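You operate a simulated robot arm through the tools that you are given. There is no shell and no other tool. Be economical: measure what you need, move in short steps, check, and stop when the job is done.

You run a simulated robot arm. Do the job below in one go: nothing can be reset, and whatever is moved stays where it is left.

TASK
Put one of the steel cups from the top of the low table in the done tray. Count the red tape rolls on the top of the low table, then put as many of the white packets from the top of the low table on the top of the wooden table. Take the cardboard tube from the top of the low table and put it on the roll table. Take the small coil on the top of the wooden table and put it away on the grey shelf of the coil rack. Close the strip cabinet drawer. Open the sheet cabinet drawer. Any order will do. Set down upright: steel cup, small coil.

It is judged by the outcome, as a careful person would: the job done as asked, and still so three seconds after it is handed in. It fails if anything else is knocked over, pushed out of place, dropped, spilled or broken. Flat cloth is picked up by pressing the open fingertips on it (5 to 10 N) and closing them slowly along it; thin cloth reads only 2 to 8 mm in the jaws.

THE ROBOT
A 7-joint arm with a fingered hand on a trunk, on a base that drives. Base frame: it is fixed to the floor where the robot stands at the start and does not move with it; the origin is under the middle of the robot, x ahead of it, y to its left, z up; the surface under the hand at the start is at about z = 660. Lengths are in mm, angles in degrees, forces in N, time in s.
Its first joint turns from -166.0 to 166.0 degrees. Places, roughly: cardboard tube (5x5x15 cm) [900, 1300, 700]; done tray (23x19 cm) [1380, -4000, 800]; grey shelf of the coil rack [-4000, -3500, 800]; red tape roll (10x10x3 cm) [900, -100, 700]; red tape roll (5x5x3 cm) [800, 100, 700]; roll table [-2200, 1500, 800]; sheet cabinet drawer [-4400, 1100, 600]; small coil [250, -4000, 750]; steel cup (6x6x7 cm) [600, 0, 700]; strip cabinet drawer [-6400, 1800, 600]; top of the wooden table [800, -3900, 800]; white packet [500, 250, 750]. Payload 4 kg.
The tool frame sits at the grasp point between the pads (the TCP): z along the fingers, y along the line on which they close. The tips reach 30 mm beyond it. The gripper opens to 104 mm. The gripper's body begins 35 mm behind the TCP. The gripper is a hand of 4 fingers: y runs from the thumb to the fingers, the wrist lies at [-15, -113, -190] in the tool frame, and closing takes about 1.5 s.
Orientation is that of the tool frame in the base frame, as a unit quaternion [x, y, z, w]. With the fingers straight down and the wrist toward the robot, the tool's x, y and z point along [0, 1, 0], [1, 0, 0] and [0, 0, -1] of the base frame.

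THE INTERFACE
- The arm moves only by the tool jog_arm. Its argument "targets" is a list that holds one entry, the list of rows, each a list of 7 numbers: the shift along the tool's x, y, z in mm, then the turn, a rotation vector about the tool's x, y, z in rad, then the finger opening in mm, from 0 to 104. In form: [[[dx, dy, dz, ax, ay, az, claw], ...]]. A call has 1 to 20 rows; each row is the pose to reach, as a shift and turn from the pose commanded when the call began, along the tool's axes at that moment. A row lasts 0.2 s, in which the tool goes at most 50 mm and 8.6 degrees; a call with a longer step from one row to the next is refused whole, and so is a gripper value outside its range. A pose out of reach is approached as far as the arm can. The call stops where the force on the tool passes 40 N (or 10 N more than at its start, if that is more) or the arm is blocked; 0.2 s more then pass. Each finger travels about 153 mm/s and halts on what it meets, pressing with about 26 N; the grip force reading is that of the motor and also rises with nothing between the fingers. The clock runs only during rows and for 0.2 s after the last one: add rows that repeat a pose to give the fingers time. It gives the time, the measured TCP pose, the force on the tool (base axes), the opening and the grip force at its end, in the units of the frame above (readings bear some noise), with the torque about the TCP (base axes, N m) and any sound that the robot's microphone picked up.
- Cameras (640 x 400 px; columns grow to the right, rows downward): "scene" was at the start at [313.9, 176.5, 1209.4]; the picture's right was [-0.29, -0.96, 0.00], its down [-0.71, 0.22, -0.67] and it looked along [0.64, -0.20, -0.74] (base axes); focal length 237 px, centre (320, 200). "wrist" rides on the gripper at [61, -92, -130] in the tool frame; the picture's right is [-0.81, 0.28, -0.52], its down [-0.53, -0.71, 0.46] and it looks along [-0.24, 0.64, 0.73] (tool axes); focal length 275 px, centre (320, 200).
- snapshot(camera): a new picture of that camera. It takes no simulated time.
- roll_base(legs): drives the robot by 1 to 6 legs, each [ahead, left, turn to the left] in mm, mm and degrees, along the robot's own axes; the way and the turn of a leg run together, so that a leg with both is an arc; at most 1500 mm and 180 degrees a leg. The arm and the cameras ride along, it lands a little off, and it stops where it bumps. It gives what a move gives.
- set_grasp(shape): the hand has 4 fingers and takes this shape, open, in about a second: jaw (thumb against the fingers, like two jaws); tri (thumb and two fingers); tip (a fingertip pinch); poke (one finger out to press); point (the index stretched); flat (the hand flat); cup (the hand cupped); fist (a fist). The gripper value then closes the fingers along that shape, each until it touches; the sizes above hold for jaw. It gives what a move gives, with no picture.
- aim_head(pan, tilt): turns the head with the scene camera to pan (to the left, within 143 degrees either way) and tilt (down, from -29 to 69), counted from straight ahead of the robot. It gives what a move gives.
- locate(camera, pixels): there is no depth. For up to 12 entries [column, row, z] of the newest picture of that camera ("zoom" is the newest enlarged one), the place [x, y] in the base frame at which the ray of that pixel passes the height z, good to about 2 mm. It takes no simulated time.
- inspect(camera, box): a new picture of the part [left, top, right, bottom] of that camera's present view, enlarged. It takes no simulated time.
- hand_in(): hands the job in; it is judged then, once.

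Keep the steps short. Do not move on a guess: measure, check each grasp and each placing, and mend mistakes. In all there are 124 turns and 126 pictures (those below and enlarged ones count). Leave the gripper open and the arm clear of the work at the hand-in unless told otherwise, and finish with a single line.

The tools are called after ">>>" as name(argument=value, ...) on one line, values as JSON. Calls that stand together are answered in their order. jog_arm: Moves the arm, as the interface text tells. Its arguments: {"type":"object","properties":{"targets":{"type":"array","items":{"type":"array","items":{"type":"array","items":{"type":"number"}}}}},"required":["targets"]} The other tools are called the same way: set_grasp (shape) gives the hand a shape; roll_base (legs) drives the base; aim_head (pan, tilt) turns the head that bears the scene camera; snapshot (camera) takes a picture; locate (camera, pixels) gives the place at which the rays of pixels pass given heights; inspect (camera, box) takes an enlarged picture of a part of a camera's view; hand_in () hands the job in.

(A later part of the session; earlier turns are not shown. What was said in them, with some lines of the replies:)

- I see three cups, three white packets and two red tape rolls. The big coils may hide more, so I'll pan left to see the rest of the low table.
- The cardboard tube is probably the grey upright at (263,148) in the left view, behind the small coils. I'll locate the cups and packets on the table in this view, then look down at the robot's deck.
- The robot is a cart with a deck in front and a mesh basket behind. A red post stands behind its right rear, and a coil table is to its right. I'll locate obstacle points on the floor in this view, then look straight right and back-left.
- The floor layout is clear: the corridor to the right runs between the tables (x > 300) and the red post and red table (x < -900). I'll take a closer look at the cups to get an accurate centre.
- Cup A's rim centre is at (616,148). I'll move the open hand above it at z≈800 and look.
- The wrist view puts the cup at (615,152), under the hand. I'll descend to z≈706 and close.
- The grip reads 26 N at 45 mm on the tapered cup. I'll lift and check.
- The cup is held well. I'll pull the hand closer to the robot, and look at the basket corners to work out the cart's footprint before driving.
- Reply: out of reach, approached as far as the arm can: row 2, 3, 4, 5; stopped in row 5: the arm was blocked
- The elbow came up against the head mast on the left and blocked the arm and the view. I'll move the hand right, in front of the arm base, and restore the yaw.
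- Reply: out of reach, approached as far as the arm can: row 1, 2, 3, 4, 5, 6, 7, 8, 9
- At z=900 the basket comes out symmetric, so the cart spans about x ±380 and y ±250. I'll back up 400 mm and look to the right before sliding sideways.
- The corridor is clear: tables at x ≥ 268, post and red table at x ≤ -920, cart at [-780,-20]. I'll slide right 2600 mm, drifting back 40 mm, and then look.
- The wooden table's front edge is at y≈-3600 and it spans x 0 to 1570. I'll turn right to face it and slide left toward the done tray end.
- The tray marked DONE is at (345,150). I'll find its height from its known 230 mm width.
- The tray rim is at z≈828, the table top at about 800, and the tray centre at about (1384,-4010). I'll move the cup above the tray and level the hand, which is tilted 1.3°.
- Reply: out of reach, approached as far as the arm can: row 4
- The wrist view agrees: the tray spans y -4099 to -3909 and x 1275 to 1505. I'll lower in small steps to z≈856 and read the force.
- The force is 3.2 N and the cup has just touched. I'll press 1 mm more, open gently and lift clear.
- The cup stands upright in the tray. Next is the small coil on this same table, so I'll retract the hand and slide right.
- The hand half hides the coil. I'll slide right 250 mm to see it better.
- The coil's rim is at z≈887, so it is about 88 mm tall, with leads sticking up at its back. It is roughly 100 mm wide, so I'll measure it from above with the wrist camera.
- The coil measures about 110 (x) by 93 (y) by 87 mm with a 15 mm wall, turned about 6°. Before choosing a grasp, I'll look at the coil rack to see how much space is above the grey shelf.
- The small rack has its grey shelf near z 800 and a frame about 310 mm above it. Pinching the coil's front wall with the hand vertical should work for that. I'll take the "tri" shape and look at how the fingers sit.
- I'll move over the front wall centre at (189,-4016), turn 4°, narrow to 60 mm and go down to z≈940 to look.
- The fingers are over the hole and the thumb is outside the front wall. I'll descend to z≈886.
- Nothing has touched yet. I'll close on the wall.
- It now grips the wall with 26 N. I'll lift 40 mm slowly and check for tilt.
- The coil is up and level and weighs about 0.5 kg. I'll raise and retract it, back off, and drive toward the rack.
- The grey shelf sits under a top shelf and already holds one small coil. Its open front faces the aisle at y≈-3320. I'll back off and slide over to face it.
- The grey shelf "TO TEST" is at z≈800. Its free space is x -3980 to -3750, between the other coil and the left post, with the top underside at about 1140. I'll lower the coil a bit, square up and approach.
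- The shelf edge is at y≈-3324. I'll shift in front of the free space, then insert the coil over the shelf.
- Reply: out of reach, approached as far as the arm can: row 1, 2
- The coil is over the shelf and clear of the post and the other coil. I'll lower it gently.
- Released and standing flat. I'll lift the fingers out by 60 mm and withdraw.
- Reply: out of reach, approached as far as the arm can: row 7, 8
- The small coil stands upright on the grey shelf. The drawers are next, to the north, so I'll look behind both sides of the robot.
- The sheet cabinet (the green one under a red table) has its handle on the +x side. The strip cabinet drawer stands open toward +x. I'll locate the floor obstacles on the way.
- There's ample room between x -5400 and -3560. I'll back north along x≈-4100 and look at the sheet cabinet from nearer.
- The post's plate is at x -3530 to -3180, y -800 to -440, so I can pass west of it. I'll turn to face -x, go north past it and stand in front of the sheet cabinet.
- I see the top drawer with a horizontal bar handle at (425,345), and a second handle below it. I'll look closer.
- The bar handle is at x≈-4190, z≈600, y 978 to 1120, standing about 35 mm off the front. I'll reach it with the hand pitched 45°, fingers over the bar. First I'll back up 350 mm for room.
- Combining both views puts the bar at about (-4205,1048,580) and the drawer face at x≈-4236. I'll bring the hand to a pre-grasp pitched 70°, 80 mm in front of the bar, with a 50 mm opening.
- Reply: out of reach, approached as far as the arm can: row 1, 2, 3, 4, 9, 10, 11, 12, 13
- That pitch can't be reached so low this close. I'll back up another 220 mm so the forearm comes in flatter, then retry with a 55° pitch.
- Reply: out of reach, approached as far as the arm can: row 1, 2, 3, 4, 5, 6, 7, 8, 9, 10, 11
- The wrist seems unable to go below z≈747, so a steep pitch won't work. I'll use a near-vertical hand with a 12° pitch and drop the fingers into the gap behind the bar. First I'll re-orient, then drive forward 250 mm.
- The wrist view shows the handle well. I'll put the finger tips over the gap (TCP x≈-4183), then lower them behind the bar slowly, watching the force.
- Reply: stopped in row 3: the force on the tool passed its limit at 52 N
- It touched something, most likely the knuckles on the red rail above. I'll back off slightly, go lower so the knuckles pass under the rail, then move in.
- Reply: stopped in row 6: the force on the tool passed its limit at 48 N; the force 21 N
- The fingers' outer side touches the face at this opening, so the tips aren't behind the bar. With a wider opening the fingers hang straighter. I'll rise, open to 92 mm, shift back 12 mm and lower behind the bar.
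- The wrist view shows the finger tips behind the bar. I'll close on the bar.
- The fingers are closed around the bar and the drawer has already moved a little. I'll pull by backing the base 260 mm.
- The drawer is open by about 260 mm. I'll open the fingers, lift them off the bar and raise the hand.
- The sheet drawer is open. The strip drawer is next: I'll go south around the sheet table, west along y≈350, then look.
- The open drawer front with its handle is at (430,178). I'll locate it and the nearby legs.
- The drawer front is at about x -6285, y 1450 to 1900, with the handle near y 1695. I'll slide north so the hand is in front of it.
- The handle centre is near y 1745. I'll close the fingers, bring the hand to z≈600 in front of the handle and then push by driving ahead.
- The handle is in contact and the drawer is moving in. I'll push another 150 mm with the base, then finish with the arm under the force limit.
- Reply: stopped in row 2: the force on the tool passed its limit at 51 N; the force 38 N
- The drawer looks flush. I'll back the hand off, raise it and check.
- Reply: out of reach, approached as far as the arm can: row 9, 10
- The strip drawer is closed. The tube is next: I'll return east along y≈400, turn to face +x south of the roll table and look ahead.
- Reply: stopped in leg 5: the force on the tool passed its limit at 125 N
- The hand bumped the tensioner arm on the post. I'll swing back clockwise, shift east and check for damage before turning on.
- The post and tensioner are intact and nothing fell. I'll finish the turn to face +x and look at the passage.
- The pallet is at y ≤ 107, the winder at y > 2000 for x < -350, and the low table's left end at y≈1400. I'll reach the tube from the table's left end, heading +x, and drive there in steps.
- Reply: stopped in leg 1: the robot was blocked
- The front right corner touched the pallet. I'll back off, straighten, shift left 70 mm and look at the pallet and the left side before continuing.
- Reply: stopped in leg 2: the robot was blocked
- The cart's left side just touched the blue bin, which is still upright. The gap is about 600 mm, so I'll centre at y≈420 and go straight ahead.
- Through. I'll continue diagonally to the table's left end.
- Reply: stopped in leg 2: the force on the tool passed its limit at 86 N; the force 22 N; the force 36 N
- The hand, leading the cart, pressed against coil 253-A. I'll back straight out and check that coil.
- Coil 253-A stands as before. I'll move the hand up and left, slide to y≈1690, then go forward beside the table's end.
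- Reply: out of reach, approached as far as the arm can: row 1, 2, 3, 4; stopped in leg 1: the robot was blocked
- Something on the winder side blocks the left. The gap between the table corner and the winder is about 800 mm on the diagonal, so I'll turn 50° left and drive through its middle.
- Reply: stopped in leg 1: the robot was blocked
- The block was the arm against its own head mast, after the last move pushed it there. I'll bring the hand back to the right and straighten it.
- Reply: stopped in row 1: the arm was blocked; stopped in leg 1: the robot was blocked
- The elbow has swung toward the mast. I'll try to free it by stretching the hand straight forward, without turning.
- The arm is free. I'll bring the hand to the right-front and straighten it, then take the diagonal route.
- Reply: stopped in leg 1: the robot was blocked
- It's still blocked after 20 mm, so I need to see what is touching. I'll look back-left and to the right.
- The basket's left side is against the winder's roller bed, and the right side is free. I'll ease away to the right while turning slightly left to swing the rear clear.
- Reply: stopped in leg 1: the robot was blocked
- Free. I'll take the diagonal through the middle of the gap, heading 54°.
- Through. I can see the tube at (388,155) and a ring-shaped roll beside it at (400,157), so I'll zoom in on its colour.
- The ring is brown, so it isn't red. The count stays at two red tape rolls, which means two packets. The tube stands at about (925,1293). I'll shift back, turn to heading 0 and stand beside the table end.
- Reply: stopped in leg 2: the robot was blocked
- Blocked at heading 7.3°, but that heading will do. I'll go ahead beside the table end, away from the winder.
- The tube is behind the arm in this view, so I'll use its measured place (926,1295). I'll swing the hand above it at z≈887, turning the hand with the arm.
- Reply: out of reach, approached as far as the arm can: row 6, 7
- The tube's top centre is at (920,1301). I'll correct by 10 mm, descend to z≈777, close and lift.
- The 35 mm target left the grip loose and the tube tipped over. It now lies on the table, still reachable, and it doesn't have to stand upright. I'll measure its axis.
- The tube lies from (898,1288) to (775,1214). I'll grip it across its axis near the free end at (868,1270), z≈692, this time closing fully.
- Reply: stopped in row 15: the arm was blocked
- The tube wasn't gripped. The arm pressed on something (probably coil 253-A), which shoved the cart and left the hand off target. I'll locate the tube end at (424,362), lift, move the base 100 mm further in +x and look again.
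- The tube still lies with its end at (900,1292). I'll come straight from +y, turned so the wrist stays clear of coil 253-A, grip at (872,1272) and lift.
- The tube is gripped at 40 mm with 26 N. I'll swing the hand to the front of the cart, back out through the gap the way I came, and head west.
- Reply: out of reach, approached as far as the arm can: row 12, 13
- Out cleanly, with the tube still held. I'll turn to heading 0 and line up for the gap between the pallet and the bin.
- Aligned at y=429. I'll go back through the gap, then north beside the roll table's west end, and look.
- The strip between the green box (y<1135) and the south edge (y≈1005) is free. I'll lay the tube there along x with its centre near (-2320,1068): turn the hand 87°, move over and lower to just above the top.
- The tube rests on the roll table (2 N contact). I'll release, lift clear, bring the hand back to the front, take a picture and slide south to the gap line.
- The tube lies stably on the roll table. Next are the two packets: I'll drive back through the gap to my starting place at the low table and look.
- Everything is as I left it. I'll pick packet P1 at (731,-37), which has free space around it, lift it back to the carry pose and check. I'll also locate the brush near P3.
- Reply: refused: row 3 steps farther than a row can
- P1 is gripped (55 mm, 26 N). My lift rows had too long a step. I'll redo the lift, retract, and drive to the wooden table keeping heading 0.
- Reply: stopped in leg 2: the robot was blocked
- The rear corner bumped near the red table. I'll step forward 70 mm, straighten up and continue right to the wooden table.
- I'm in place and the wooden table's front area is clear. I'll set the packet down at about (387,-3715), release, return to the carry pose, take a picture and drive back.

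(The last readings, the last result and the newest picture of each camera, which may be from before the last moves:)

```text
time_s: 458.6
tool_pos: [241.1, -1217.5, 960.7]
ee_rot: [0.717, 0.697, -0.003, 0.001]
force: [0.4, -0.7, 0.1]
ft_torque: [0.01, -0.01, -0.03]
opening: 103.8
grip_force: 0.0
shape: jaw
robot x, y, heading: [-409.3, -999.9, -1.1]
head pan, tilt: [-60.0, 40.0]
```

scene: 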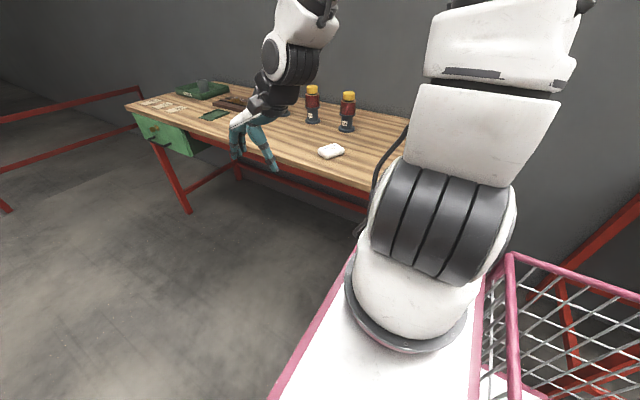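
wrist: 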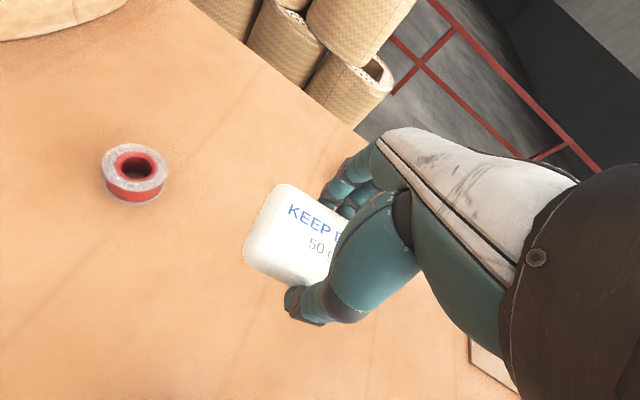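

The first packet is on the wooden table. I'll continue back to the low table.

>>> roll_base(legs=[[-20, 500, 0.8], [0, 500, 0.3], [390, 0, 0]])

>>> aim_head(pan=-15, tilt=58)

>>> snapshot(camera="scene")

>>> locate(camera="scene", pixels=[[440, 189, 686]])

```text
time_s: 466.1
tool_pos: [635.9, -220.4, 959.6]
ee_rot: [0.712, 0.702, -0.004, 0.002]
force: [-0.4, -0.2, -0.9]
ft_torque: [0.0, 0.01, -0.03]
opening: 103.4
grip_force: 0.0
shape: jaw
robot x, y, heading: [-10.8, -10.6, -0.1]
head pan, tilt: [-60.0, 40.0]
```

```text
time_s: 467.2
tool_pos: [637.0, -220.1, 960.6]
ee_rot: [0.712, 0.703, -0.003, 0.002]
force: [0.3, 0.0, 0.6]
ft_torque: [0.0, -0.01, 0.02]
opening: 103.7
grip_force: 0.1
shape: jaw
robot x, y, heading: [-15.8, -13.9, -0.0]
head pan, tilt: [-15.0, 58.0]
```

```text
5 pictures are left
```

scene: 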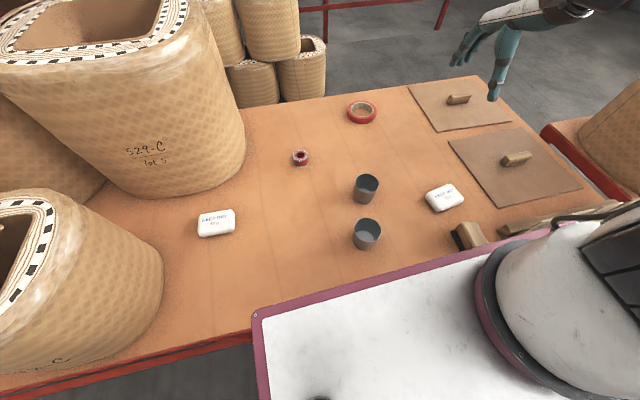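

```text
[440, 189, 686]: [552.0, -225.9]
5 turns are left
```

Five turns are left. Packet P3 is at (529,-219). I'll back up 108 mm so it lies straight under the hand, go down, grip, lift, take a picture and drive to the wooden table.

>>> roll_base(legs=[[-108, 0, 0]])

>>> jog_arm(targets=[[[0, 0, 45, 0, 0, 0.05, 98], [0, 0, 90, 0, 0, 0.1, 98], [0, 0, 135, 0, 0, 0.1, 98], [0, 0, 180, 0, 0, 0.1, 98], [0, 0, 225, 0, 0, 0.1, 98], [0, 0, 265, 0, 0, 0.1, 98], [0, 0, 265, 0, 0, 0.1, 75], [0, 0, 265, 0, 0, 0.1, 45], [0, 0, 265, 0, 0, 0.1, 15], [0, 0, 265, 0, 0, 0.1, 0], [0, 0, 265, 0, 0, 0.1, 0], [0, 0, 265, 0, 0, 0.1, 0], [0, 0, 265, 0, 0, 0.1, 0], [0, 0, 245, 0, 0, 0.1, 0], [0, 0, 200, 0, 0, 0.1, 0], [0, 0, 155, 0, 0, 0.1, 0], [0, 0, 110, 0, 0, 0.1, 0], [0, 0, 65, 0, 0, 0.1, 0], [0, 0, 20, 0, 0, 0.05, 0], [0, 0, 0, 0, 0, 0, 0]]])

>>> snapshot(camera="wrist")

>>> roll_base(legs=[[-300, 0, 0], [0, -900, 0], [0, -850, 0], [0, -850, 0], [200, -520, 0]])

```text
time_s: 468.4
tool_pos: [525.2, -219.6, 959.6]
ee_rot: [0.711, 0.703, -0.004, 0.002]
force: [-0.2, -0.4, -0.1]
ft_torque: [-0.04, 0.01, -0.01]
opening: 104.0
grip_force: 0.1
shape: jaw
robot x, y, heading: [-124.6, -10.6, 0.3]
head pan, tilt: [-15.0, 58.0]
```

```text
time_s: 472.6
tool_pos: [526.2, -219.7, 958.1]
ee_rot: [0.711, 0.703, -0.004, 0.002]
force: [0.0, -0.3, 0.1]
ft_torque: [0.02, 0.0, -0.01]
opening: 54.4
grip_force: 26.1
shape: jaw
out of reach, approached as far as the arm can: row 1, 2, 3, 4, 15, 16, 17, 18, 19
robot x, y, heading: [-123.2, -15.4, 0.3]
head pan, tilt: [-15.0, 58.0]
```

```text
4 pictures are left
```

wrist: 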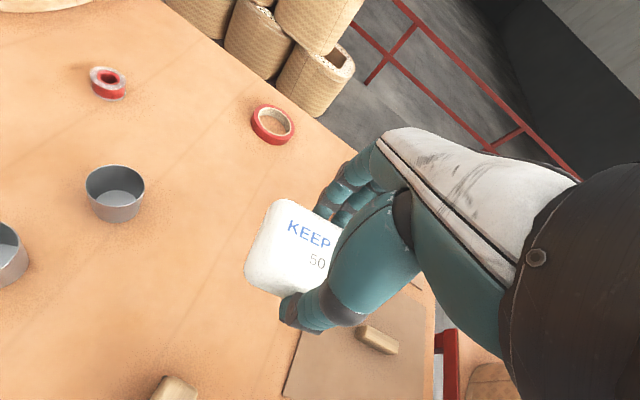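

```text
time_s: 489.9
tool_pos: [489.3, -3289.5, 958.0]
ee_rot: [0.7, 0.714, -0.004, 0.002]
force: [0.8, -0.2, -0.2]
ft_torque: [0.02, 0.03, 0.01]
opening: 54.4
grip_force: 25.6
shape: jaw
robot x, y, heading: [-167.3, -3103.0, 2.1]
head pan, tilt: [-15.0, 58.0]
4 turns are left
```

The packet is held and I'm at the wooden table. I'll place it at about (550,-3700), away from the first one, release, retract and check.

>>> jog_arm(targets=[[[-46, 6, 0, 0, 0, 0.055, 0], [-91, 12, 0, 0, 0, 0.11, 0], [-137, 18, 0, 0, 0, 0.165, 0], [-183, 24, 0, 0, 0, 0.22, 0], [-228, 29, 0, 0, 0, 0.275, 0], [-274, 35, 0, 0, 0, 0.33, 0], [-320, 41, 0, 0, 0, 0.385, 0], [-365, 47, 0, 0, 0, 0.44, 0], [-411, 53, 0, 0, 0, 0.5, 0], [-411, 53, 45, 0, 0, 0.5, 0], [-411, 53, 85, 0, 0, 0.5, 0], [-411, 53, 106, 0, 0, 0.5, 0], [-411, 53, 118, 0, 0, 0.5, 0], [-411, 53, 123, 0, 0, 0.5, 0], [-411, 53, 123, 0, 0, 0.5, 25], [-411, 53, 123, 0, 0, 0.5, 60], [-411, 53, 123, 0, 0, 0.5, 88], [-411, 53, 123, 0, 0, 0.5, 88], [-411, 53, 80, 0, 0, 0.5, 88], [-411, 53, 35, 0, 0, 0.5, 88]]])

>>> jog_arm(targets=[[[36, -23, -4, 0, 0, 0, 104], [72, -47, -8, 0, 0, 0, 104], [108, -70, -12, 0, 0, 0, 104], [144, -94, -16, 0, 0, 0, 104], [180, -118, -20, 0, 0, 0, 104], [216, -141, -24, 0, 0, 0, 104], [252, -165, -28, 0, 0, 0, 104]]])

>>> aim_head(pan=-65, tilt=38)

>>> snapshot(camera="scene")

```text
time_s: 494.1
tool_pos: [553.1, -3699.4, 928.4]
ee_rot: [0.854, 0.519, -0.003, 0.002]
force: [0.4, -0.4, 0.6]
ft_torque: [-0.03, -0.01, 0.0]
opening: 87.9
grip_force: 0.0
shape: jaw
robot x, y, heading: [-171.6, -3102.9, 2.1]
head pan, tilt: [-15.0, 58.0]
```

```text
time_s: 495.7
tool_pos: [519.3, -3402.1, 949.1]
ee_rot: [0.855, 0.518, -0.003, 0.002]
force: [-0.4, -0.7, -0.4]
ft_torque: [0.03, 0.0, -0.01]
opening: 103.9
grip_force: 0.1
shape: jaw
robot x, y, heading: [-166.9, -3105.2, 1.9]
head pan, tilt: [-15.0, 58.0]
```

```text
time_s: 496.9
tool_pos: [521.3, -3401.9, 948.2]
ee_rot: [0.855, 0.519, -0.003, 0.002]
force: [-1.5, -0.1, -1.0]
ft_torque: [-0.03, 0.01, -0.06]
opening: 103.7
grip_force: 0.0
shape: jaw
robot x, y, heading: [-165.7, -3102.5, 2.0]
head pan, tilt: [-65.0, 38.0]
```

```text
3 pictures are left
3 turns are left
```

scene: 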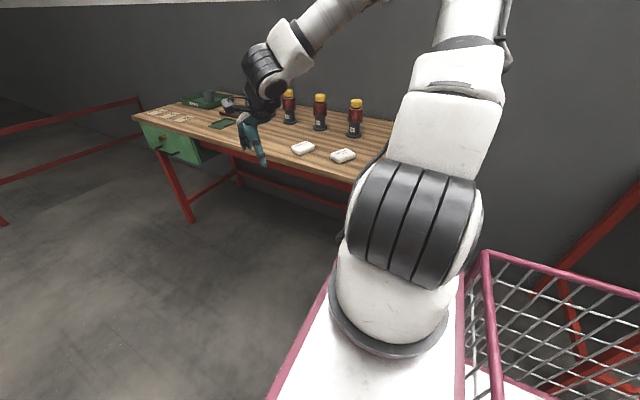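

Both packets lie on the wooden table at (303,147) and (342,156), the cup is in the tray, the gripper is open and the arm is clear of the work. Handing in.

>>> hand_in()

```text
The job is handed in.
```

I did every step and handed the job in, but the cart or arm bumped several things along the way: the post's tensioner arm, pallet, blue bin, winder bed, coil 253-A and the red table. Where I looked afterwards nothing had fallen, but I did not check that nothing had shifted. The tube tipped over during the first grasp and now lies flat on the roll table; two packets were moved for the two red tape rolls I counted.
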